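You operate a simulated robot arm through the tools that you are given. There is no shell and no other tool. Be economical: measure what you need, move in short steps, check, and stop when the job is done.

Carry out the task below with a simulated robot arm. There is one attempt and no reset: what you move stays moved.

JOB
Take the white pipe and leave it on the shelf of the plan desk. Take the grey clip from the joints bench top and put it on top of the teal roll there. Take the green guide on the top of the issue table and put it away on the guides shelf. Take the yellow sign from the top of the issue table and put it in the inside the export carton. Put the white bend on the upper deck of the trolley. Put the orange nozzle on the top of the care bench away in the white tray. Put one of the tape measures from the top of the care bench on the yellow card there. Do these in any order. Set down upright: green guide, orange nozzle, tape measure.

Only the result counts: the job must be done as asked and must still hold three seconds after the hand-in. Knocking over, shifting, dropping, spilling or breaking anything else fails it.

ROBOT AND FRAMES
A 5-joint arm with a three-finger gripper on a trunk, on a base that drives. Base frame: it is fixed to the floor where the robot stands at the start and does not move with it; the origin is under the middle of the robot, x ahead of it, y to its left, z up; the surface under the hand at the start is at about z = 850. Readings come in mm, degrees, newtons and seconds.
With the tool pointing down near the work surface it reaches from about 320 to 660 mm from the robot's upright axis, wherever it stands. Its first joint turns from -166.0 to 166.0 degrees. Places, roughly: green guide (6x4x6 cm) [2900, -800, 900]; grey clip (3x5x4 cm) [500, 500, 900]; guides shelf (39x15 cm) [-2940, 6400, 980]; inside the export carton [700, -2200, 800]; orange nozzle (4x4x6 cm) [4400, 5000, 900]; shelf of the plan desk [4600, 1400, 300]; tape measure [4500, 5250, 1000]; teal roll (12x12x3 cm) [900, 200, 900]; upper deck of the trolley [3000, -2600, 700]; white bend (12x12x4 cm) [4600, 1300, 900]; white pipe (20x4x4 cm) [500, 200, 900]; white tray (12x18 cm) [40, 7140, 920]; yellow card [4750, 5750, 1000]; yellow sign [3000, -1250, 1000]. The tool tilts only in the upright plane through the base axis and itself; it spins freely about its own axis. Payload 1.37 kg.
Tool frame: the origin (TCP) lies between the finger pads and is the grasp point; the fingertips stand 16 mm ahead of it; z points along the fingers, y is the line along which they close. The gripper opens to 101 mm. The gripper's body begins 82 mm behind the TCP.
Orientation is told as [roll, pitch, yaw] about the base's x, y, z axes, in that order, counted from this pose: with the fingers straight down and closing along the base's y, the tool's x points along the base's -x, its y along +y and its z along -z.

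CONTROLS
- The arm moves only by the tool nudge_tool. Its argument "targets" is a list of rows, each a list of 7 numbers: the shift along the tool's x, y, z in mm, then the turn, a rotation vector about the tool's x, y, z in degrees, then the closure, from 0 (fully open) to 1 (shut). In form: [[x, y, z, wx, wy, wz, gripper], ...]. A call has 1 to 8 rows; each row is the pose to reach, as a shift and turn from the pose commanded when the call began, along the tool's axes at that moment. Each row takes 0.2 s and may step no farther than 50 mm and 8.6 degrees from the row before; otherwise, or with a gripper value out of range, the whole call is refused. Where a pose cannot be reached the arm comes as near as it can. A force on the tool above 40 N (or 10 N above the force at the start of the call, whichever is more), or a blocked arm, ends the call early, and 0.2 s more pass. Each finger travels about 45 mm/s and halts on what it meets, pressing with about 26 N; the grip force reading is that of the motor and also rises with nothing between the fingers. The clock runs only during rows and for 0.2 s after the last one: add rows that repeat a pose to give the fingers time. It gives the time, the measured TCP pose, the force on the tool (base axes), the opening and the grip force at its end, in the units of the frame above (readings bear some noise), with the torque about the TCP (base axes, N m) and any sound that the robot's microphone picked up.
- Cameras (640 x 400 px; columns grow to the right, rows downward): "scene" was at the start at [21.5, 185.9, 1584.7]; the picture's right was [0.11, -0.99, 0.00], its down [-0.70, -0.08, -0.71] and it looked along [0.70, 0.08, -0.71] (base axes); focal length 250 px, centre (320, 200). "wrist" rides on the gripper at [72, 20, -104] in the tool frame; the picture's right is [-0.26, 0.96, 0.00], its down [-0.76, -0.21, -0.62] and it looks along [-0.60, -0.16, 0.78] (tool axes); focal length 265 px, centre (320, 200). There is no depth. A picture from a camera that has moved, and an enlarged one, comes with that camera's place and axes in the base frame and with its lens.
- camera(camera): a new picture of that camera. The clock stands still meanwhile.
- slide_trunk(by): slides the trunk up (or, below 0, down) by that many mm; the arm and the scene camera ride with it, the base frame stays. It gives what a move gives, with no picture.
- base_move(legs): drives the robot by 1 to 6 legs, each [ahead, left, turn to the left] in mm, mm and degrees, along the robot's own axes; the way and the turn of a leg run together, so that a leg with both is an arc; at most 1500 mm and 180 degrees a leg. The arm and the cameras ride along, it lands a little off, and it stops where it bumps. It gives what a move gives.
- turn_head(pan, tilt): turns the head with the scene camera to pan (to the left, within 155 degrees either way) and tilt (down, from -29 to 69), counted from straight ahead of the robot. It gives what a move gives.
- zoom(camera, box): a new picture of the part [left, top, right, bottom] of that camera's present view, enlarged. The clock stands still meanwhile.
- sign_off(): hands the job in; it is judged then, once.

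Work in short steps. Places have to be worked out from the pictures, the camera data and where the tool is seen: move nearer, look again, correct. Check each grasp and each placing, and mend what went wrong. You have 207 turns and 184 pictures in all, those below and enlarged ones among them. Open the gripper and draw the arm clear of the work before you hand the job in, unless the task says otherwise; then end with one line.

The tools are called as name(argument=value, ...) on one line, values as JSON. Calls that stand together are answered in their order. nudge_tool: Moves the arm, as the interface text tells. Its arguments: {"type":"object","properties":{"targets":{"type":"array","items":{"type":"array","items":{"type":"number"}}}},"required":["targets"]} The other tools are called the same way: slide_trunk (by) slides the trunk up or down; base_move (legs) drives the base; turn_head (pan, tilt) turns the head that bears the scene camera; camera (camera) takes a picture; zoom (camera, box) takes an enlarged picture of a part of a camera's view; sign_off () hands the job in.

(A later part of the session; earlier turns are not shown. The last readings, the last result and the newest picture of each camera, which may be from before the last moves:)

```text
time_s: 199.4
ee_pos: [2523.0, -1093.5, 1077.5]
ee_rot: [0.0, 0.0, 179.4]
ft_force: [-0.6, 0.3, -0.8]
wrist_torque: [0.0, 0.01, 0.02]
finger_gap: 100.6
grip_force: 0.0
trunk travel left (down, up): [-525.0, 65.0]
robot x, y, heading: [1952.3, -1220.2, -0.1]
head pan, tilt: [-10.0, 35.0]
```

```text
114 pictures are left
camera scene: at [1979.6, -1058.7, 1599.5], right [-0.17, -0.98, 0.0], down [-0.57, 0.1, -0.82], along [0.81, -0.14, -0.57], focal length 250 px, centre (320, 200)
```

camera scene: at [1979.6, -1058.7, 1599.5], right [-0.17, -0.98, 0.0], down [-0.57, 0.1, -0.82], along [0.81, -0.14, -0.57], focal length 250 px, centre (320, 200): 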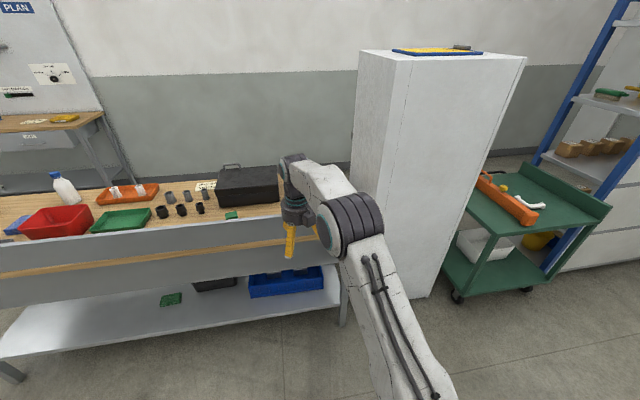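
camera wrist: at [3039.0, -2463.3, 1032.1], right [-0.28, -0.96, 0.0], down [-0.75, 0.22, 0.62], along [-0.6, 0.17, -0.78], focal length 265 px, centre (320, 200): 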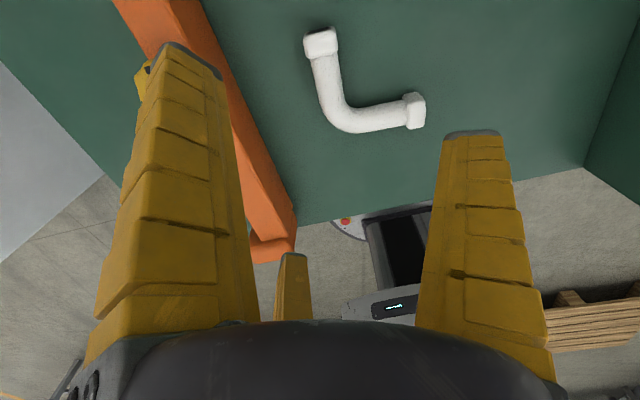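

Signs are hidden by the arm. Shift left 500 to see them to the right of the arm.

base_move(legs=[[0, 500, 0]])

camera(camera="scene")

zoom(camera="scene", box=[370, 150, 498, 230])

```text
time_s: 202.3
ee_pos: [2522.7, -591.2, 1077.7]
ee_rot: [0.0, 0.0, 179.5]
ft_force: [0.3, 0.1, 0.9]
wrist_torque: [-0.05, 0.0, 0.01]
finger_gap: 100.7
grip_force: 0.0
trunk travel left (down, up): [-525.0, 65.0]
robot x, y, heading: [1954.8, -721.6, 0.1]
head pan, tilt: [-10.0, 35.0]
```

```text
113 pictures are left
camera scene: at [1979.5, -557.1, 1599.4], right [-0.17, -0.98, 0.0], down [-0.56, 0.1, -0.82], along [0.81, -0.14, -0.57], focal length 250 px, centre (320, 200)
```

scene: 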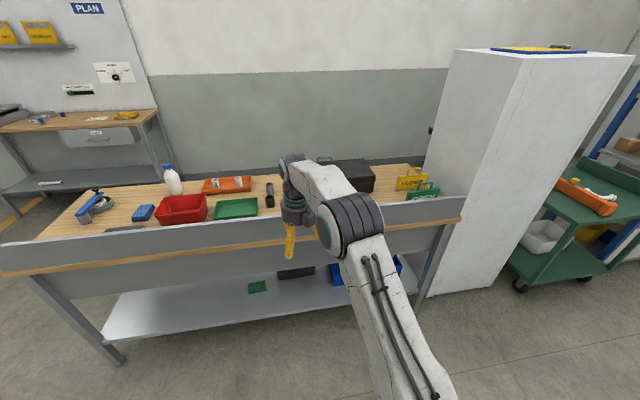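

```text
5.00 times, centred on (434, 190) of scene
camera zoom: at [1979.5, -557.1, 1599.4], right [-0.17, -0.98, 0.0], down [-0.56, 0.1, -0.82], along [0.81, -0.14, -0.57], focal length 1248 px, centre (-250, 250)
```

zoom: 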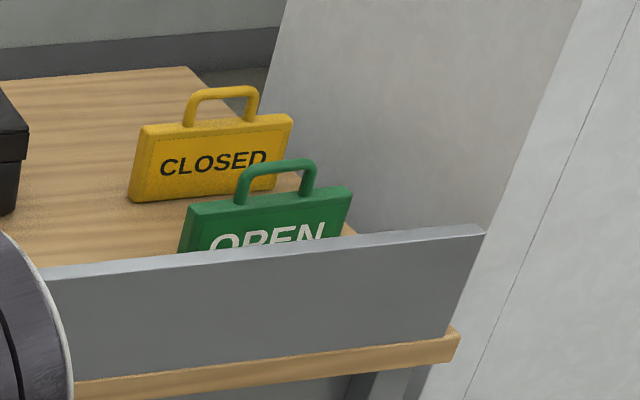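

Yellow sign ≈(3033,−1232), handle top near z 1000, green sign in front of it at x≈2890; panel top ≈975. Raise the arm, spin the tool to yaw 90, then approach.

nudge_tool(targets=[[0, 0, -30, 0, 0, 8.5, 0], [0, 0, -60, 0, 0, 17, 0], [0, 0, -70, 0, 0, 25.5, 0], [0, 0, -70, 0, 0, 34, 0], [0, 0, -70, 0, 0, 42.5, 0], [0, 0, -70, 0, 0, 51, 0], [0, 0, -70, 0, 0, 59.5, 0], [0, 0, -70, 0, 0, 68, 0]])

nudge_tool(targets=[[0, 0, 0, 0, 0, 8, 0], [0, 0, 0, 0, 0, 16, 0], [0, 0, 0, 0, 0, 21.5, 0]])

base_move(legs=[[0, -640, 0], [400, 0, 0]])

camera(camera="wrist")

turn_head(pan=20, tilt=40)

camera(camera="scene")

```text
time_s: 204.1
ee_pos: [2523.1, -592.2, 1147.8]
ee_rot: [0.0, 0.0, 111.4]
ft_force: [-0.5, 0.0, 0.1]
wrist_torque: [0.02, 0.02, 0.02]
finger_gap: 100.5
grip_force: 0.1
trunk travel left (down, up): [-525.0, 65.0]
robot x, y, heading: [1953.7, -715.0, 0.1]
head pan, tilt: [-10.0, 35.0]
```

```text
time_s: 204.9
ee_pos: [2522.9, -592.2, 1147.1]
ee_rot: [0.0, 0.0, 89.8]
ft_force: [0.7, -0.1, -0.9]
wrist_torque: [-0.01, -0.01, -0.02]
finger_gap: 100.7
grip_force: 0.1
trunk travel left (down, up): [-525.0, 65.0]
robot x, y, heading: [1951.2, -716.5, 0.2]
head pan, tilt: [-10.0, 35.0]
```

```text
time_s: 210.6
ee_pos: [2925.5, -1230.4, 1147.4]
ee_rot: [0.1, 0.0, 90.1]
ft_force: [0.8, 0.0, 0.6]
wrist_torque: [0.01, 0.04, -0.05]
finger_gap: 100.6
grip_force: 0.0
trunk travel left (down, up): [-525.0, 65.0]
robot x, y, heading: [2354.0, -1356.3, -0.0]
head pan, tilt: [-10.0, 35.0]
```

```text
111 pictures are left
camera wrist: at [2905.3, -1300.9, 1251.6], right [-0.96, 0.26, 0.0], down [0.21, 0.76, 0.62], along [0.16, 0.6, -0.78], focal length 265 px, centre (320, 200)
```

wrist: 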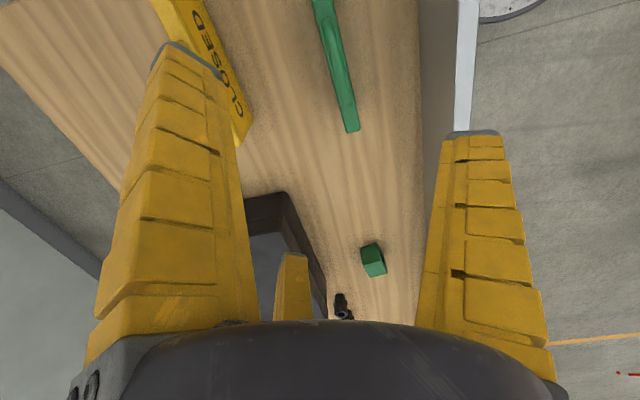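

```text
time_s: 211.6
ee_pos: [2924.3, -1229.3, 1147.3]
ee_rot: [0.1, 0.0, 90.0]
ft_force: [-0.4, -0.9, 0.4]
wrist_torque: [-0.03, -0.02, 0.02]
finger_gap: 100.3
grip_force: 0.0
trunk travel left (down, up): [-525.0, 65.0]
robot x, y, heading: [2353.3, -1356.1, -0.0]
head pan, tilt: [20.0, 40.0]
```

```text
110 pictures are left
camera scene: at [2374.2, -1151.5, 1592.0], right [0.34, -0.94, 0.0], down [-0.6, -0.22, -0.77], along [0.72, 0.26, -0.64], focal length 250 px, centre (320, 200)
```

scene: 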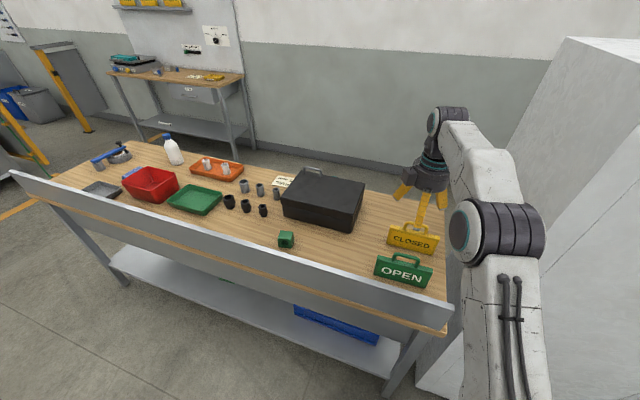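

Zoom on the two signs in the present scene view.

zoom(camera="scene", box=[360, 200, 456, 300])

```text
4.00 times, centred on (408, 250) of scene
camera zoom: at [2374.2, -1151.5, 1592.0], right [0.34, -0.94, 0.0], down [-0.6, -0.22, -0.77], along [0.72, 0.26, -0.64], focal length 999 px, centre (-32, 0)
```

zoom: 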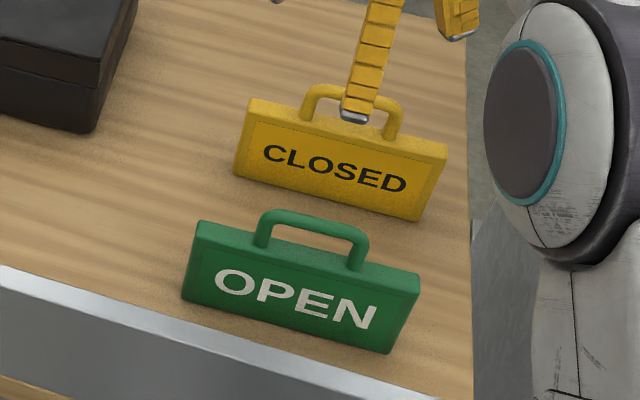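

Sign base lies along y at x≈3045–3055, centre y≈−1258, handle top ≈z 990. Move base 100 ahead and adjust; look with wrist.

base_move(legs=[[100, 0, 0]])

nudge_tool(targets=[[13, -14, 20, 0, 0, 0, 0], [26, -28, 50, 0, 0, 0, 0], [26, -28, 80, 0, 0, 0, 0]])

camera(camera="wrist")

zoom(camera="scene", box=[360, 200, 456, 300])

```text
time_s: 212.7
ee_pos: [3027.5, -1228.9, 1146.7]
ee_rot: [0.1, -0.1, 90.2]
ft_force: [0.4, 0.9, -0.5]
wrist_torque: [0.01, 0.09, -0.02]
finger_gap: 100.6
grip_force: 0.0
trunk travel left (down, up): [-525.0, 65.0]
robot x, y, heading: [2454.5, -1355.0, 0.0]
head pan, tilt: [20.0, 40.0]
```

```text
time_s: 213.5
ee_pos: [3054.2, -1255.4, 1065.1]
ee_rot: [0.0, 0.0, 90.2]
ft_force: [-0.3, 1.0, -0.6]
wrist_torque: [0.02, -0.03, -0.01]
finger_gap: 100.6
grip_force: 0.0
trunk travel left (down, up): [-525.0, 65.0]
robot x, y, heading: [2452.8, -1359.2, -0.0]
head pan, tilt: [20.0, 40.0]
```

```text
108 pictures are left
camera wrist: at [3033.6, -1326.7, 1170.6], right [-0.96, 0.26, 0.0], down [0.21, 0.76, 0.62], along [0.16, 0.6, -0.78], focal length 265 px, centre (320, 200)
```

wrist: 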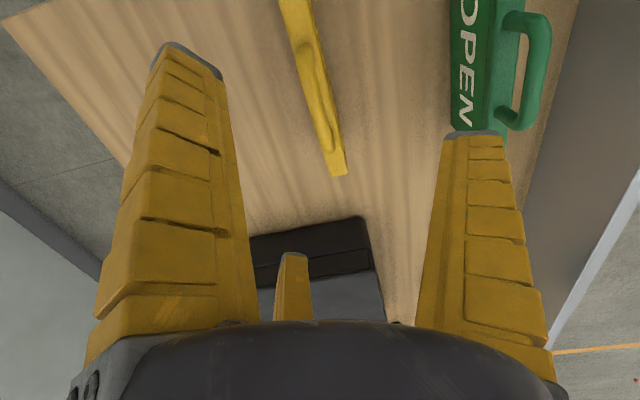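

```text
4.00 times, centred on (408, 250) of scene
camera zoom: at [2475.7, -1151.1, 1592.0], right [0.34, -0.94, 0.0], down [-0.6, -0.22, -0.77], along [0.72, 0.26, -0.64], focal length 999 px, centre (-32, 0)
```

zoom: 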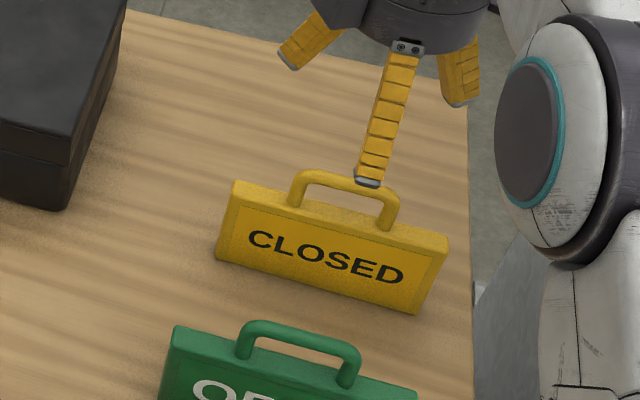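

Aligned over the handle. Descend to z≈984 and close.

nudge_tool(targets=[[0, 2, 40, 0, 0, 0, 0.3], [0, 2, 70, 0, 0, 0, 0.5], [0, 2, 81, 0, 0, 0, 0.7], [0, 2, 81, 0, 0, 0, 0.85]])

camera(camera="wrist")

zoom(camera="scene", box=[360, 200, 456, 300])

```text
time_s: 214.5
ee_pos: [3051.2, -1256.1, 984.8]
ee_rot: [-0.1, -0.1, 90.0]
ft_force: [0.3, 0.3, -0.7]
wrist_torque: [0.02, 0.02, 0.02]
finger_gap: 30.6
grip_force: 3.7
trunk travel left (down, up): [-525.0, 65.0]
robot x, y, heading: [2453.0, -1356.2, 0.1]
head pan, tilt: [20.0, 40.0]
```

```text
106 pictures are left
camera wrist: at [3032.0, -1327.1, 1090.2], right [-0.96, 0.26, 0.0], down [0.21, 0.76, 0.62], along [0.16, 0.6, -0.78], focal length 265 px, centre (320, 200)
```

wrist: 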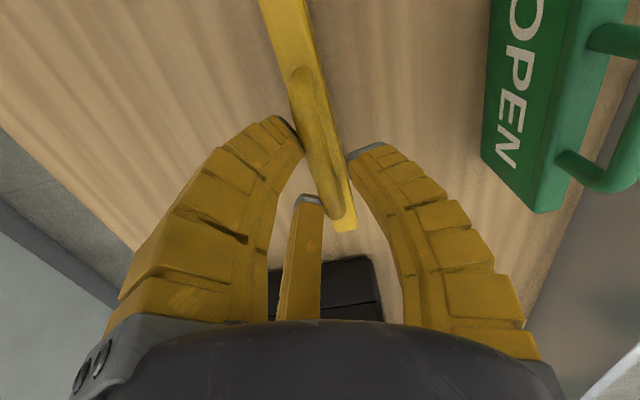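

```text
4.00 times, centred on (408, 250) of scene
camera zoom: at [2475.6, -1151.4, 1592.0], right [0.34, -0.94, 0.0], down [-0.6, -0.22, -0.77], along [0.72, 0.26, -0.64], focal length 999 px, centre (-32, 0)
```

zoom: 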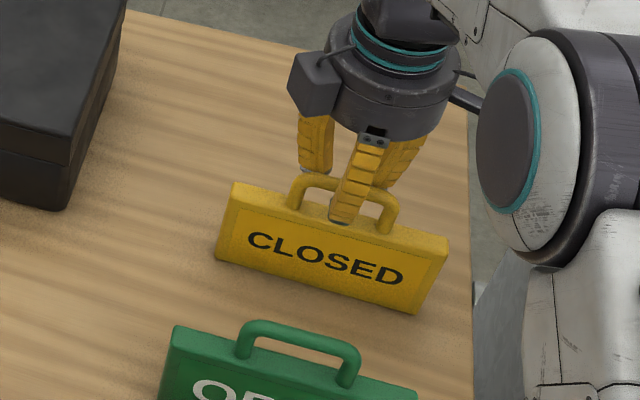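

Jaws straddle the handle. Close fully and lift slightly.

nudge_tool(targets=[[0, 0, 0, 0, 0, 0, 1], [0, 0, 0, 0, 0, 0, 1], [0, 0, 0, 0, 0, 0, 1], [0, 0, -20, 0, 0, 0, 1], [0, 0, -50, 0, 0, 0, 1]])

camera(camera="wrist")

camera(camera="scene")

```text
time_s: 215.7
ee_pos: [3051.7, -1255.9, 1036.7]
ee_rot: [0.0, 0.1, 90.1]
ft_force: [-0.7, 0.8, 0.5]
wrist_torque: [0.0, 0.03, 0.01]
finger_gap: 0.0
grip_force: 25.3
trunk travel left (down, up): [-525.0, 65.0]
robot x, y, heading: [2453.6, -1359.1, -0.1]
head pan, tilt: [20.0, 40.0]
```

```text
104 pictures are left
camera wrist: at [3031.9, -1327.0, 1140.1], right [-0.96, 0.26, 0.0], down [0.21, 0.76, 0.62], along [0.16, 0.6, -0.78], focal length 265 px, centre (320, 200)
```

wrist: 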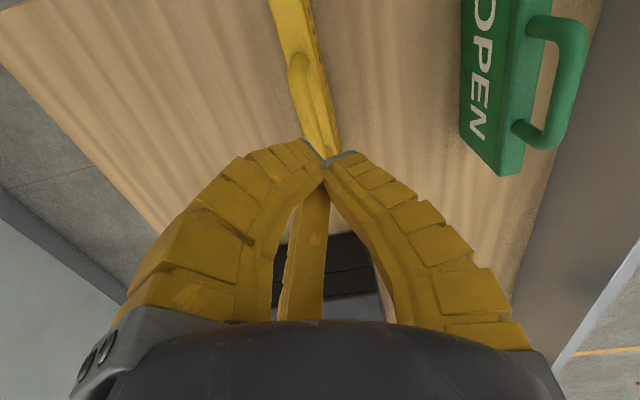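

```text
103 pictures are left
camera scene: at [2475.4, -1151.3, 1591.9], right [0.34, -0.94, 0.0], down [-0.6, -0.22, -0.77], along [0.72, 0.26, -0.64], focal length 250 px, centre (320, 200)
```

scene: 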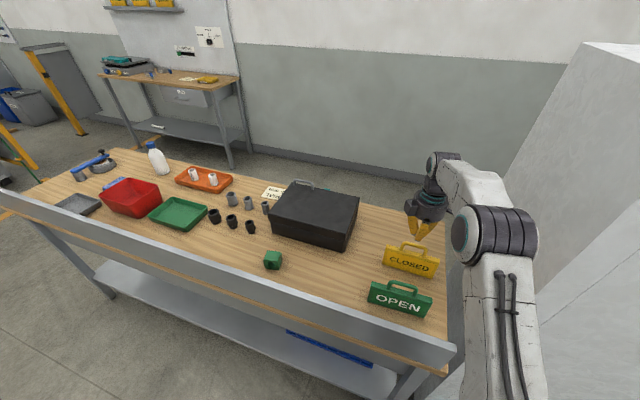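

It closed above the handle: the handle is lower than estimated. Reopen, descend to z≈962 and look.

nudge_tool(targets=[[0, 0, 0, 0, 0, 0, 0.5], [0, 0, 0, 0, 0, 0, 0.3], [0, 0, 0, 0, 0, 0, 0.3], [0, 0, 35, 0, 0, 0, 0.3], [0, 0, 60, 0, 0, 0, 0.3], [0, 0, 74, 0, 0, 0, 0.3]])

camera(camera="wrist")

zoom(camera="scene", box=[360, 200, 456, 300])

```text
time_s: 217.1
ee_pos: [3052.1, -1255.7, 963.3]
ee_rot: [0.0, 0.0, 90.2]
ft_force: [-0.4, 0.5, -0.4]
wrist_torque: [-0.02, 0.02, -0.02]
finger_gap: 73.7
grip_force: 2.6
trunk travel left (down, up): [-525.0, 65.0]
robot x, y, heading: [2457.1, -1357.5, 0.2]
head pan, tilt: [20.0, 40.0]
```

```text
102 pictures are left
camera wrist: at [3031.9, -1327.1, 1066.8], right [-0.96, 0.26, 0.0], down [0.21, 0.76, 0.62], along [0.16, 0.6, -0.78], focal length 265 px, centre (320, 200)
```

wrist: 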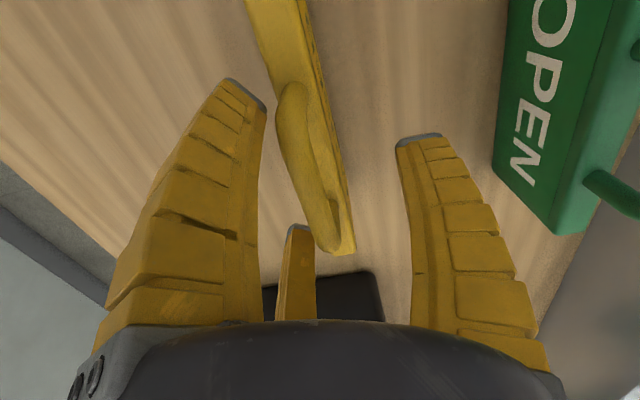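

```text
4.00 times, centred on (408, 250) of scene
camera zoom: at [2475.7, -1151.3, 1592.0], right [0.34, -0.94, 0.0], down [-0.6, -0.22, -0.77], along [0.72, 0.26, -0.64], focal length 999 px, centre (-32, 0)
```

zoom: 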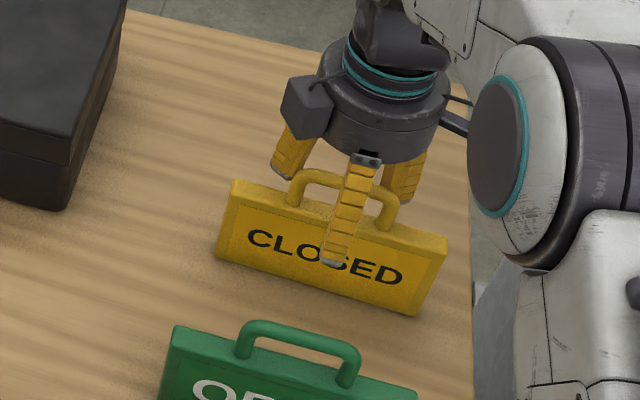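

The bar now lies between the pads. Lower 4 mm more and close.

nudge_tool(targets=[[0, 0, 4, 0, 0, 0, 0.5], [0, 0, 4, 0, 0, 0, 0.8], [0, 0, 4, 0, 0, 0, 1], [0, 0, 4, 0, 0, 0, 1], [0, 0, 4, 0, 0, 0, 1], [0, 0, 4, 0, 0, 0, 1]])

camera(camera="wrist")

```text
time_s: 218.5
ee_pos: [3052.6, -1256.2, 958.2]
ee_rot: [0.0, 0.0, 90.1]
ft_force: [-0.6, 0.4, -0.5]
wrist_torque: [0.04, 0.0, -0.04]
finger_gap: 5.9
grip_force: 26.1
trunk travel left (down, up): [-525.0, 65.0]
robot x, y, heading: [2456.4, -1354.5, 0.2]
head pan, tilt: [20.0, 40.0]
```

```text
100 pictures are left
camera wrist: at [3032.1, -1327.2, 1062.8], right [-0.96, 0.26, 0.0], down [0.21, 0.76, 0.62], along [0.16, 0.6, -0.78], focal length 265 px, centre (320, 200)
```

wrist: 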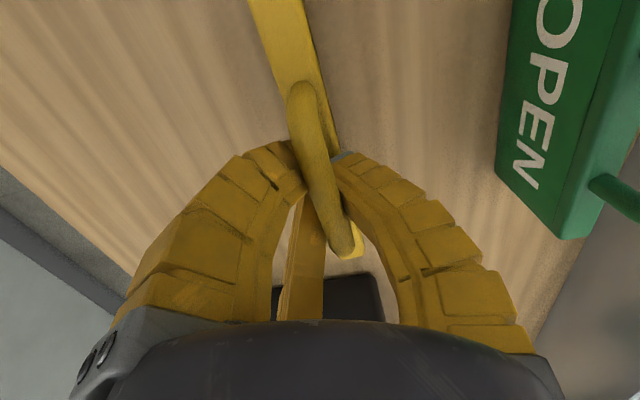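

Handle is gripped. Lift, back off, and look toward the carton behind-right.

nudge_tool(targets=[[0, 0, -20, 0, 0, 0, 1], [0, 0, -65, 0, 0, 0, 1], [0, 0, -110, 0, 0, 0, 1], [0, 0, -155, 0, 0, 0, 1], [0, 0, -200, 0, 0, 0, 1]])

base_move(legs=[[-650, 0, 0], [0, 0, -135]])

turn_head(pan=5, tilt=35)

camera(camera="scene")

camera(camera="wrist")

```text
time_s: 219.7
ee_pos: [3043.4, -1258.5, 1157.8]
ee_rot: [0.0, 0.0, 90.1]
ft_force: [-1.0, -1.3, -2.0]
wrist_torque: [-0.01, -0.06, 0.0]
finger_gap: 5.9
grip_force: 26.2
out of reach, approached as far as the arm can: row 5
trunk travel left (down, up): [-525.0, 65.0]
robot x, y, heading: [2458.0, -1354.3, 0.1]
head pan, tilt: [20.0, 40.0]
```

```text
time_s: 228.9
ee_pos: [1465.7, -1848.9, 1158.0]
ee_rot: [0.0, 0.0, -44.3]
ft_force: [-0.6, 0.6, -1.5]
wrist_torque: [0.06, 0.0, -0.02]
finger_gap: 6.1
grip_force: 26.0
trunk travel left (down, up): [-525.0, 65.0]
robot x, y, heading: [1806.1, -1359.7, -134.2]
head pan, tilt: [20.0, 40.0]
```

```text
time_s: 229.7
ee_pos: [1466.2, -1849.1, 1157.0]
ee_rot: [0.0, 0.0, -44.3]
ft_force: [0.7, 0.0, -2.4]
wrist_torque: [0.03, 0.01, 0.02]
finger_gap: 6.2
grip_force: 25.4
trunk travel left (down, up): [-525.0, 65.0]
robot x, y, heading: [1803.8, -1354.1, -134.1]
head pan, tilt: [5.0, 35.0]
```

```text
99 pictures are left
camera scene: at [1918.9, -1504.5, 1599.5], right [-0.77, 0.63, 0.0], down [0.36, 0.44, -0.82], along [-0.52, -0.63, -0.57], focal length 250 px, centre (320, 200)
```

scene: 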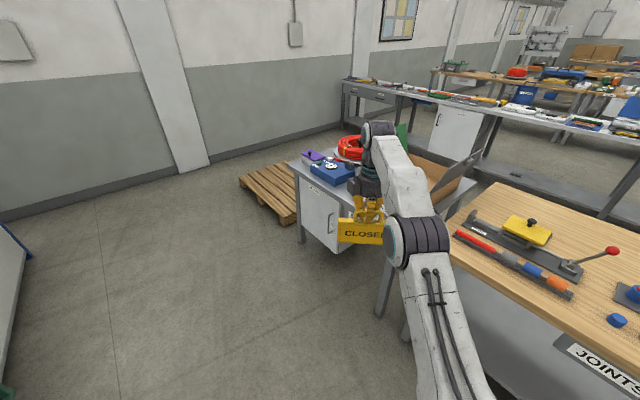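

```text
98 pictures are left
camera wrist: at [1427.0, -1784.3, 1261.6], right [0.86, 0.51, 0.0], down [0.4, -0.68, 0.62], along [0.31, -0.54, -0.78], focal length 265 px, centre (320, 200)
```

wrist: 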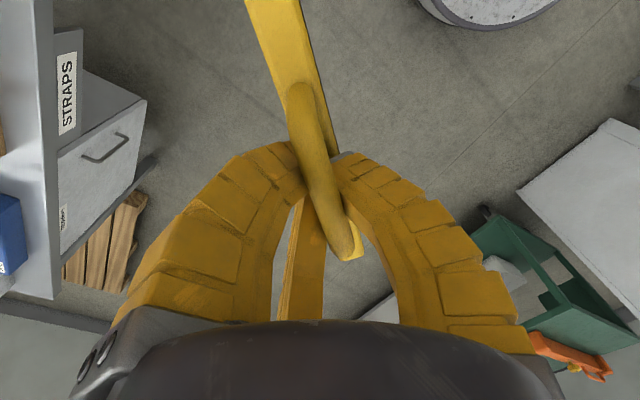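

The carton is hidden behind the arm; shift left to reveal it.

base_move(legs=[[0, 450, 0]])

turn_head(pan=-10, tilt=35)

camera(camera="scene")

```text
time_s: 232.4
ee_pos: [1791.0, -2167.3, 1157.2]
ee_rot: [0.0, 0.0, -44.4]
ft_force: [0.8, -1.0, -3.0]
wrist_torque: [0.0, 0.04, 0.02]
finger_gap: 6.2
grip_force: 26.0
trunk travel left (down, up): [-525.0, 65.0]
robot x, y, heading: [2132.6, -1670.4, -134.2]
head pan, tilt: [5.0, 35.0]
```

```text
time_s: 233.2
ee_pos: [1789.0, -2167.7, 1157.5]
ee_rot: [0.0, 0.0, -44.5]
ft_force: [0.0, -0.4, -2.2]
wrist_torque: [0.02, 0.01, -0.01]
finger_gap: 5.9
grip_force: 26.2
trunk travel left (down, up): [-525.0, 65.0]
robot x, y, heading: [2131.9, -1676.2, -134.2]
head pan, tilt: [-10.0, 35.0]
```

```text
97 pictures are left
camera scene: at [2228.4, -1805.6, 1599.5], right [-0.58, 0.81, 0.0], down [0.47, 0.33, -0.82], along [-0.67, -0.48, -0.57], focal length 250 px, centre (320, 200)
```

scene: 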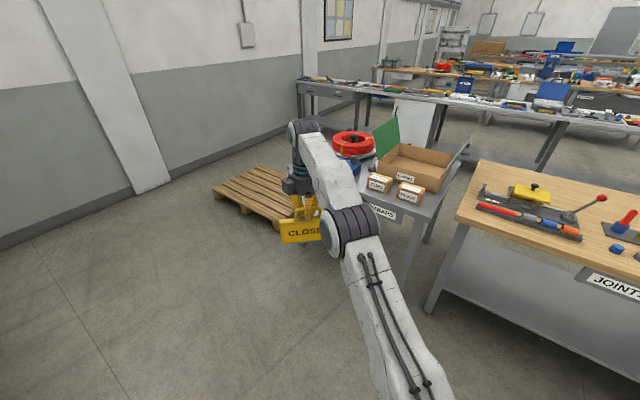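

zoom(camera="scene", box=[330, 100, 490, 230])

```text
3.08 times, centred on (410, 165) of scene
camera zoom: at [2228.4, -1805.6, 1599.5], right [-0.58, 0.81, 0.0], down [0.47, 0.33, -0.82], along [-0.67, -0.48, -0.57], focal length 768 px, centre (43, 308)
```

zoom: 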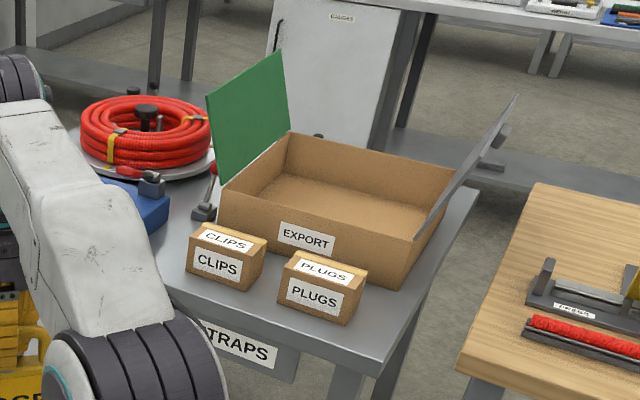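

Carton: opening about x 461–840, y −2349…−1965, front wall toward +x; table edge x≈1072. I turn to face −x and approach in front of it.

base_move(legs=[[0, 0, -45.8], [0, 385, 0], [480, 0, 0]])

turn_head(pan=-15, tilt=40)

camera(camera="scene")

```text
time_s: 240.1
ee_pos: [1067.3, -2164.7, 1157.7]
ee_rot: [0.1, 0.0, -90.0]
ft_force: [0.1, 0.3, -2.2]
wrist_torque: [-0.01, -0.01, 0.03]
finger_gap: 6.1
grip_force: 25.5
trunk travel left (down, up): [-525.0, 65.0]
robot x, y, heading: [1659.5, -2066.5, 180.2]
head pan, tilt: [-10.0, 35.0]
```

```text
time_s: 240.8
ee_pos: [1067.6, -2164.7, 1156.7]
ee_rot: [0.0, 0.0, -90.0]
ft_force: [-0.6, 1.3, -2.4]
wrist_torque: [-0.02, 0.06, -0.02]
finger_gap: 6.1
grip_force: 25.6
trunk travel left (down, up): [-525.0, 65.0]
robot x, y, heading: [1661.6, -2065.5, 180.0]
head pan, tilt: [-15.0, 40.0]
```

```text
95 pictures are left
camera scene: at [1636.0, -2217.7, 1592.0], right [0.26, 0.97, 0.0], down [0.62, -0.17, -0.77], along [-0.74, 0.2, -0.64], focal length 250 px, centre (320, 200)
```

scene: 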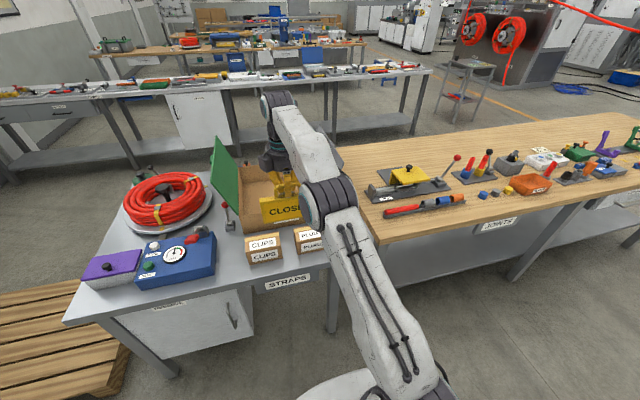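

I raise the trunk 65 mm for reach/clearance and move closer (robot x≈1460), then check.

slide_trunk(by=60)

base_move(legs=[[0, 70, 0], [190, 0, 0]])

turn_head(pan=20, tilt=45)

camera(camera="scene")

camera(camera="wrist")

```text
time_s: 241.8
ee_pos: [1067.0, -2164.6, 1217.8]
ee_rot: [0.1, 0.0, -90.0]
ft_force: [0.3, -0.4, -1.2]
wrist_torque: [-0.05, 0.02, -0.01]
finger_gap: 6.1
grip_force: 25.8
trunk travel left (down, up): [-585.0, 5.0]
robot x, y, heading: [1660.7, -2064.6, 180.1]
head pan, tilt: [-15.0, 40.0]
```

```text
time_s: 243.9
ee_pos: [876.1, -2232.1, 1215.8]
ee_rot: [0.0, 0.0, -90.1]
ft_force: [-0.8, -0.6, -1.6]
wrist_torque: [0.0, 0.01, -0.01]
finger_gap: 6.0
grip_force: 25.8
trunk travel left (down, up): [-585.0, 5.0]
robot x, y, heading: [1468.6, -2135.1, 179.9]
head pan, tilt: [-15.0, 40.0]
```

```text
time_s: 244.9
ee_pos: [876.8, -2231.9, 1217.0]
ee_rot: [0.1, 0.1, -90.0]
ft_force: [0.1, -0.1, -1.9]
wrist_torque: [-0.03, 0.02, 0.02]
finger_gap: 5.9
grip_force: 25.8
trunk travel left (down, up): [-585.0, 5.0]
robot x, y, heading: [1469.8, -2129.5, 179.8]
head pan, tilt: [20.0, 45.0]
```

```text
94 pictures are left
camera scene: at [1451.4, -2336.6, 1644.7], right [-0.34, 0.94, 0.0], down [0.67, 0.24, -0.71], along [-0.66, -0.24, -0.71], focal length 250 px, centre (320, 200)
```

scene: 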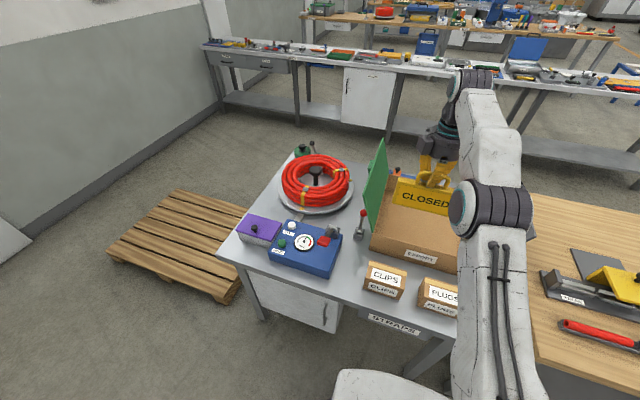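

```text
93 pictures are left
camera wrist: at [896.5, -2160.5, 1321.5], right [0.96, -0.27, 0.0], down [-0.21, -0.76, 0.62], along [-0.16, -0.6, -0.78], focal length 265 px, centre (320, 200)
```

wrist: 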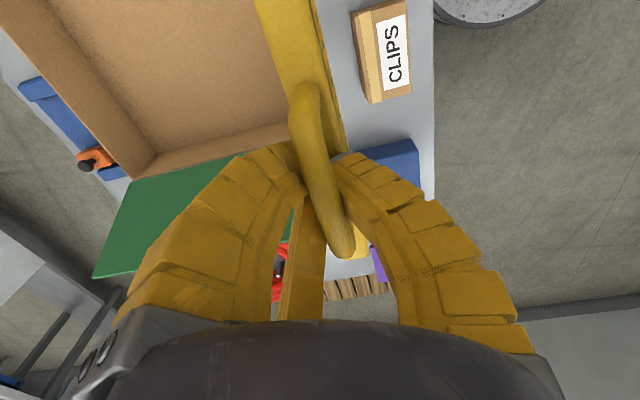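

Sign is above the front wall now. Advance 35 mm, lower 100 mm, shift to centre y and extend inward.

base_move(legs=[[35, 0, 0]])

nudge_tool(targets=[[0, 0, 45, 0, 0, 0, 1], [0, 0, 90, 0, 0, 0, 1], [36, -10, 100, 0, 0, 0, 1], [72, -25, 105, 0, 0, 0, 1], [72, -46, 110, 0, 0, 0, 1]])

camera(camera="wrist")

camera(camera="scene")

```text
time_s: 245.8
ee_pos: [840.2, -2233.1, 1217.1]
ee_rot: [0.1, 0.0, -90.1]
ft_force: [-1.0, 0.5, -2.7]
wrist_torque: [-0.02, -0.02, 0.0]
finger_gap: 5.8
grip_force: 25.8
trunk travel left (down, up): [-585.0, 5.0]
robot x, y, heading: [1430.7, -2135.5, 179.6]
head pan, tilt: [20.0, 45.0]
```

```text
time_s: 247.0
ee_pos: [793.4, -2161.4, 1105.3]
ee_rot: [0.1, 0.1, -90.0]
ft_force: [-0.8, -1.0, -1.4]
wrist_torque: [0.01, -0.01, 0.04]
finger_gap: 5.8
grip_force: 25.8
trunk travel left (down, up): [-585.0, 5.0]
robot x, y, heading: [1430.8, -2135.9, 179.9]
head pan, tilt: [20.0, 45.0]
```

```text
92 pictures are left
camera wrist: at [813.6, -2088.3, 1209.7], right [0.96, -0.27, 0.0], down [-0.21, -0.76, 0.62], along [-0.16, -0.6, -0.78], focal length 265 px, centre (320, 200)
```

wrist: 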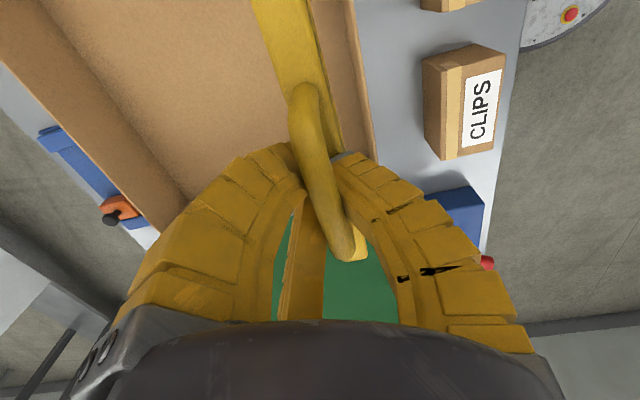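

```text
91 pictures are left
camera scene: at [1414.7, -2337.0, 1644.6], right [-0.34, 0.94, 0.0], down [0.67, 0.24, -0.71], along [-0.66, -0.24, -0.71], focal length 250 px, centre (320, 200)
```

scene: 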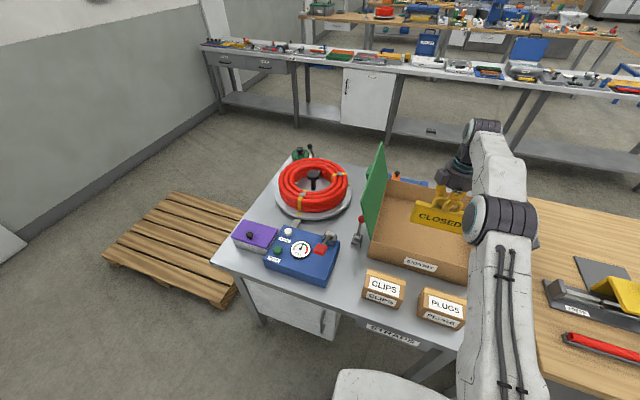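

Sign is inside the front rim by ~40 mm. Lower to z≈965, then step to contact.

nudge_tool(targets=[[0, -5, 45, 0, 0, 0, 1], [0, -8, 90, 0, 0, 0, 1], [0, -8, 125, 0, 0, 0, 1], [0, -8, 140, 0, 0, 0, 1]])

camera(camera="wrist")

zoom(camera="scene", box=[350, 140, 510, 270])

```text
time_s: 248.0
ee_pos: [787.9, -2162.6, 966.0]
ee_rot: [0.1, 0.0, -90.1]
ft_force: [0.4, -0.4, -3.0]
wrist_torque: [0.02, 0.04, 0.03]
finger_gap: 6.1
grip_force: 26.1
trunk travel left (down, up): [-585.0, 5.0]
robot x, y, heading: [1429.9, -2131.7, 180.1]
head pan, tilt: [20.0, 45.0]
```

```text
90 pictures are left
camera wrist: at [807.5, -2089.2, 1070.7], right [0.96, -0.27, 0.0], down [-0.21, -0.76, 0.62], along [-0.16, -0.6, -0.78], focal length 265 px, centre (320, 200)
```

wrist: 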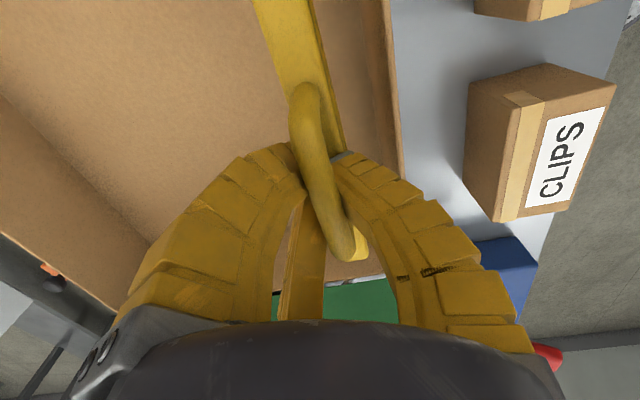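

```text
3.08 times, centred on (430, 205) of scene
camera zoom: at [1416.2, -2336.6, 1644.7], right [-0.34, 0.94, 0.0], down [0.66, 0.24, -0.71], along [-0.66, -0.24, -0.71], focal length 768 px, centre (-18, 185)
```

zoom: 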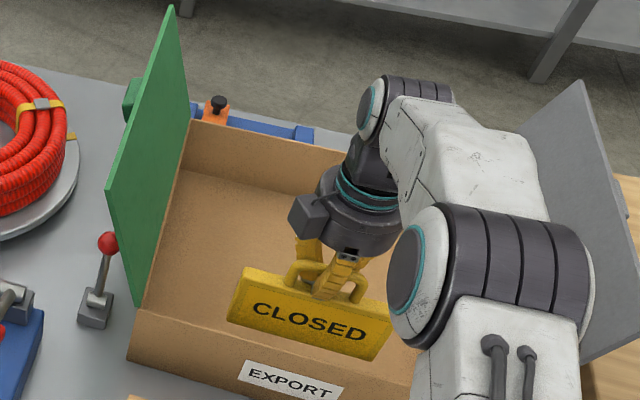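

Well inside. Step down to contact.

nudge_tool(targets=[[0, 0, 8, 0, 0, 0, 1], [0, 0, 16, 0, 0, 0, 1], [0, 0, 22, 0, 0, 0, 1], [0, 0, 26, 0, 0, 0, 1]])

```text
time_s: 249.0
ee_pos: [788.7, -2160.9, 941.0]
ee_rot: [0.1, 0.0, -90.1]
ft_force: [0.2, 0.3, -2.5]
wrist_torque: [0.01, 0.01, 0.05]
finger_gap: 6.1
grip_force: 26.2
trunk travel left (down, up): [-585.0, 5.0]
robot x, y, heading: [1428.6, -2132.3, 179.7]
head pan, tilt: [20.0, 45.0]
```

nudge_tool(targets=[[0, 0, 5, 0, 0, 0, 1], [0, 0, 10, 0, 0, 0, 1], [0, 0, 15, 0, 0, 0, 1], [0, 0, 20, 0, 0, 0, 1]])

zoom(camera="scene", box=[350, 140, 510, 270])

```text
time_s: 250.0
ee_pos: [788.7, -2161.5, 920.2]
ee_rot: [-0.1, 0.0, -90.0]
ft_force: [0.1, -0.8, -2.6]
wrist_torque: [-0.03, -0.03, 0.02]
finger_gap: 5.8
grip_force: 26.4
trunk travel left (down, up): [-585.0, 5.0]
robot x, y, heading: [1433.3, -2133.5, 179.8]
head pan, tilt: [20.0, 45.0]
```

```text
3.08 times, centred on (430, 205) of scene
camera zoom: at [1416.2, -2336.6, 1644.7], right [-0.34, 0.94, 0.0], down [0.66, 0.24, -0.71], along [-0.66, -0.24, -0.71], focal length 768 px, centre (-18, 185)
```

zoom: 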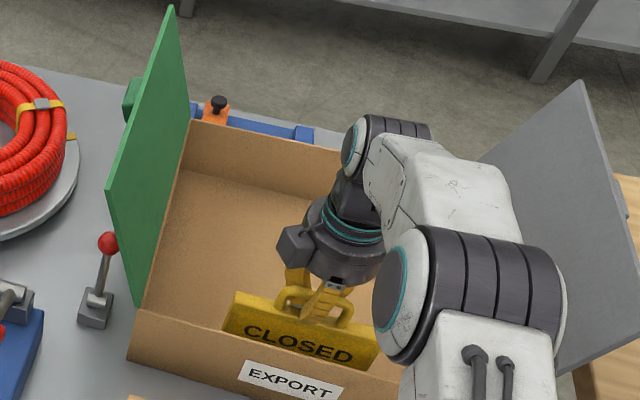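

Still hanging free; continue down.

nudge_tool(targets=[[0, 0, 5, 0, 0, 0, 1], [0, 0, 10, 0, 0, 0, 1], [0, 0, 15, 0, 0, 0, 1], [0, 0, 20, 0, 0, 0, 1], [0, 0, 25, 0, 0, 0, 1]])

```text
time_s: 251.2
ee_pos: [788.5, -2161.3, 895.7]
ee_rot: [0.1, 0.1, -90.1]
ft_force: [0.2, 0.5, -2.1]
wrist_torque: [0.02, -0.01, 0.01]
finger_gap: 5.9
grip_force: 25.5
trunk travel left (down, up): [-585.0, 5.0]
robot x, y, heading: [1433.5, -2134.6, 180.0]
head pan, tilt: [20.0, 45.0]
```

nudge_tool(targets=[[0, 0, 4, 0, 0, 0, 1], [0, 0, 8, 0, 0, 0, 1], [0, 0, 12, 0, 0, 0, 1], [0, 0, 16, 0, 0, 0, 1], [0, 0, 20, 0, 0, 0, 1]])

camera(camera="scene")

```text
time_s: 252.4
ee_pos: [781.9, -2161.4, 888.6]
ee_rot: [-1.2, -0.1, -90.2]
ft_force: [1.0, -0.1, 22.7]
wrist_torque: [-0.02, -0.12, -0.01]
finger_gap: 6.0
grip_force: 26.1
trunk travel left (down, up): [-585.0, 5.0]
robot x, y, heading: [1433.0, -2134.5, 179.6]
head pan, tilt: [20.0, 45.0]
stopped in row 5: the force on the tool passed its limit at 42 N (the readings are from after the stop); the commanded pose is now the measured one
```

```text
87 pictures are left
camera scene: at [1418.3, -2336.4, 1644.7], right [-0.34, 0.94, 0.0], down [0.66, 0.24, -0.71], along [-0.67, -0.24, -0.71], focal length 250 px, centre (320, 200)
```

scene: 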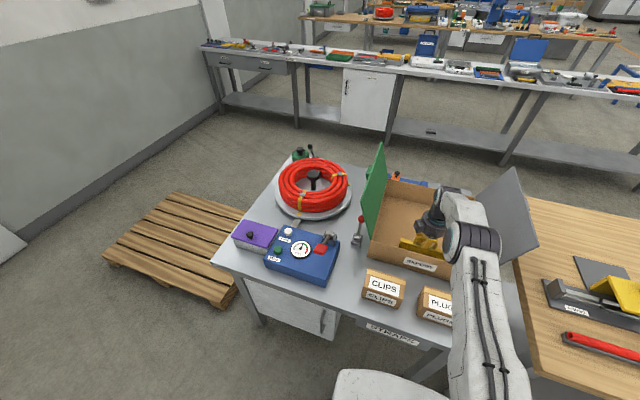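

Sign's bottom touches the carton floor. Back up 3 mm, open modestly, rise straight.

nudge_tool(targets=[[0, 0, -3, 0, 0, 0, 1], [0, 0, -3, 0, 0, 0, 0.75], [0, 0, -3, 0, 0, 0, 0.75], [0, 0, -3, 0, 0, 0, 0.75], [0, 0, -20, 0, 0, 0, 0.75], [0, 0, -60, 0, 0, 0, 0.75], [0, 0, -105, 0, 0, 0, 0.75], [0, 0, -150, 0, 0, 0, 0.75]])

camera(camera="wrist")

zoom(camera="scene", box=[350, 140, 510, 270])

```text
time_s: 254.2
ee_pos: [786.3, -2159.5, 1035.2]
ee_rot: [-0.6, 0.0, -90.1]
ft_force: [0.4, 0.0, -0.7]
wrist_torque: [-0.02, 0.02, 0.02]
finger_gap: 30.4
grip_force: 3.9
trunk travel left (down, up): [-585.0, 5.0]
robot x, y, heading: [1433.7, -2136.5, 179.7]
head pan, tilt: [20.0, 45.0]
```

```text
86 pictures are left
camera wrist: at [807.5, -2087.6, 1137.2], right [0.96, -0.27, -0.01], down [-0.2, -0.76, 0.62], along [-0.17, -0.6, -0.78], focal length 265 px, centre (320, 200)
```

wrist: 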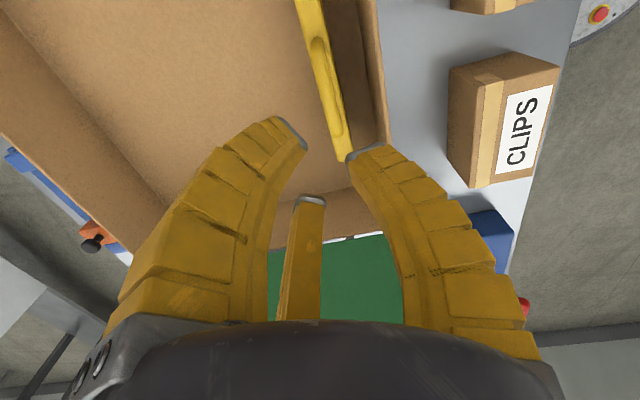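

```text
3.08 times, centred on (430, 205) of scene
camera zoom: at [1417.0, -2336.6, 1644.6], right [-0.34, 0.94, 0.0], down [0.66, 0.24, -0.71], along [-0.66, -0.24, -0.71], focal length 768 px, centre (-18, 185)
```

zoom: 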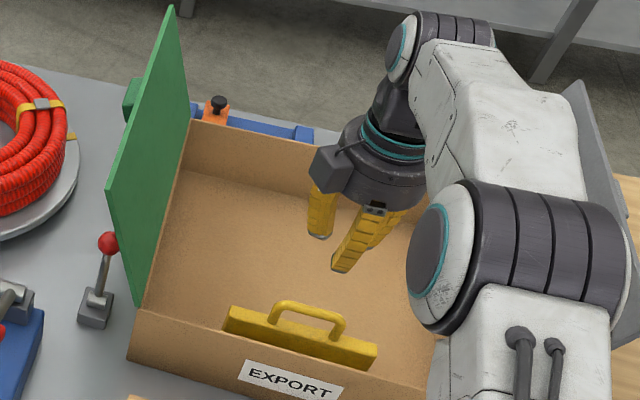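

Sign stands in the carton. Retract arm, back off, turn round and go to the green guide at the issue table.

nudge_tool(targets=[[0, 30, -30, 0.6, 0, 0, 0.3], [0, 70, -45, 0.6, 0, 0, 0]])

base_move(legs=[[-430, 0, 0], [0, 0, 180], [0, 1290, 0], [350, 0, 0]])

turn_head(pan=10, tilt=45)

camera(camera="scene")

camera(camera="wrist")

```text
time_s: 254.8
ee_pos: [858.3, -2160.8, 1078.5]
ee_rot: [-1.3, -0.2, -90.1]
ft_force: [-0.5, 0.1, 0.7]
wrist_torque: [0.0, 0.01, -0.01]
finger_gap: 99.0
grip_force: 0.1
trunk travel left (down, up): [-585.0, 5.0]
robot x, y, heading: [1435.7, -2136.9, 179.8]
head pan, tilt: [20.0, 45.0]
```

```text
time_s: 272.8
ee_pos: [2786.2, -805.7, 1076.4]
ee_rot: [-1.2, -0.2, 90.2]
ft_force: [-0.5, -0.2, 0.4]
wrist_torque: [-0.01, 0.01, 0.02]
finger_gap: 100.6
grip_force: 0.0
trunk travel left (down, up): [-585.0, 5.0]
robot x, y, heading: [2208.9, -836.2, 0.6]
head pan, tilt: [20.0, 45.0]
```

```text
time_s: 273.5
ee_pos: [2784.1, -806.0, 1076.9]
ee_rot: [-1.1, -0.2, 90.3]
ft_force: [-0.1, -0.2, 0.5]
wrist_torque: [-0.03, -0.03, 0.04]
finger_gap: 100.5
grip_force: 0.1
trunk travel left (down, up): [-585.0, 5.0]
robot x, y, heading: [2212.9, -836.3, 0.4]
head pan, tilt: [10.0, 45.0]
```

```text
84 pictures are left
camera scene: at [2229.4, -644.8, 1644.7], right [0.18, -0.98, 0.0], down [-0.7, -0.13, -0.71], along [0.7, 0.13, -0.71], focal length 250 px, centre (320, 200)
```

scene: 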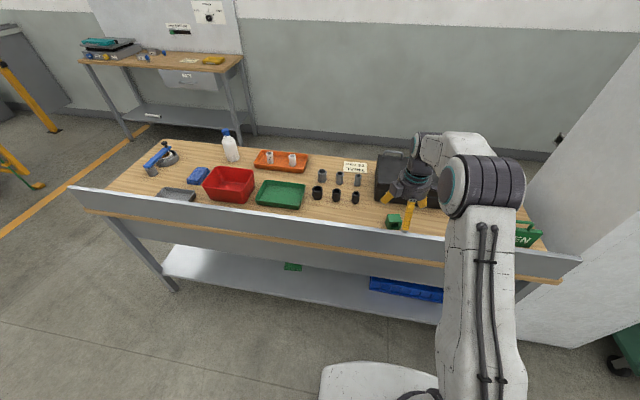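

```text
83 pictures are left
camera wrist: at [2762.7, -877.2, 1181.1], right [-0.97, 0.26, -0.02], down [0.19, 0.76, 0.63], along [0.18, 0.6, -0.78], focal length 265 px, centre (320, 200)
```

wrist: 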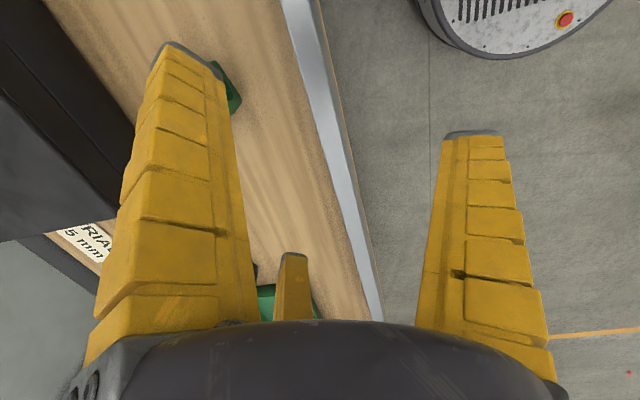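

Zoom on the guide to see its shape and orientation.

zoom(camera="scene", box=[370, 195, 434, 245])

```text
8.00 times, centred on (402, 220) of scene
camera zoom: at [2229.4, -644.8, 1644.7], right [0.18, -0.98, 0.0], down [-0.7, -0.13, -0.71], along [0.7, 0.13, -0.71], focal length 1997 px, centre (-336, 40)
```

zoom: 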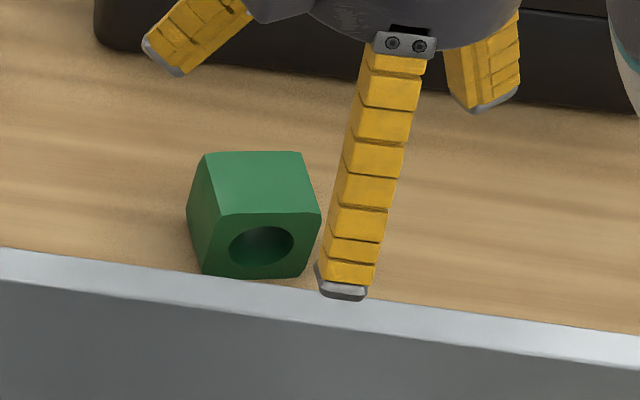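

Guide is a block (≈5–6×4×6 cm) yawed ~10°, centre ≈(2918,−814), with a hole through its ±x faces. I'll grip across its y-faces with yaw 10. First level and spin the tool.

nudge_tool(targets=[[0, 0, -20, -1.2, 0, 0, 0]])

nudge_tool(targets=[[0, 0, 0, 0, 0, 8.5, 0], [0, 0, 0, 0, 0, 17, 0], [0, 0, 0, 0, 0, 25.5, 0], [0, 0, 0, 0, 0, 34, 0], [0, 0, 0, 0, 0, 42.5, 0], [0, 0, 0, 0, 0, 51, 0], [0, 0, 0, 0, 0, 59.5, 0], [0, 0, 0, 0, 0, 68, 0]])

nudge_tool(targets=[[0, 0, 0, 0, 0, 8, 0], [0, 0, 0, 0, 0, 12, 0]])

base_move(legs=[[160, 0, -0.4]])

camera(camera="wrist")

```text
time_s: 273.9
ee_pos: [2783.8, -805.1, 1098.0]
ee_rot: [0.0, 0.0, 90.2]
ft_force: [-0.4, -0.3, 0.4]
wrist_torque: [0.0, -0.03, 0.02]
finger_gap: 100.9
grip_force: 0.2
trunk travel left (down, up): [-585.0, 5.0]
robot x, y, heading: [2208.9, -836.2, 0.3]
head pan, tilt: [10.0, 45.0]
```

```text
time_s: 275.7
ee_pos: [2784.6, -806.4, 1097.2]
ee_rot: [0.0, 0.0, 22.2]
ft_force: [0.8, 0.7, 0.0]
wrist_torque: [0.02, -0.02, -0.02]
finger_gap: 100.9
grip_force: 0.1
trunk travel left (down, up): [-585.0, 5.0]
robot x, y, heading: [2209.5, -836.9, 0.3]
head pan, tilt: [10.0, 45.0]
```

```text
time_s: 276.3
ee_pos: [2783.8, -805.4, 1097.5]
ee_rot: [0.0, -0.1, 10.2]
ft_force: [1.2, 0.4, -0.7]
wrist_torque: [0.01, 0.01, 0.03]
finger_gap: 100.5
grip_force: 0.0
trunk travel left (down, up): [-585.0, 5.0]
robot x, y, heading: [2209.9, -835.9, 0.5]
head pan, tilt: [10.0, 45.0]
```

```text
time_s: 277.7
ee_pos: [2944.6, -811.0, 1097.9]
ee_rot: [0.1, 0.0, 9.9]
ft_force: [0.0, -0.4, 1.0]
wrist_torque: [-0.03, 0.05, -0.01]
finger_gap: 100.5
grip_force: 0.0
trunk travel left (down, up): [-585.0, 5.0]
robot x, y, heading: [2365.4, -839.3, -0.3]
head pan, tilt: [10.0, 45.0]
```

```text
81 pictures are left
camera wrist: at [2869.3, -802.3, 1201.1], right [0.1, 1.0, 0.0], down [0.78, -0.07, 0.62], along [0.62, -0.06, -0.78], focal length 265 px, centre (320, 200)
```

wrist: 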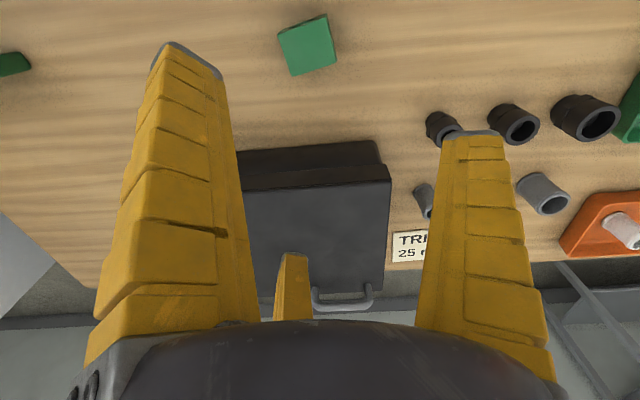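

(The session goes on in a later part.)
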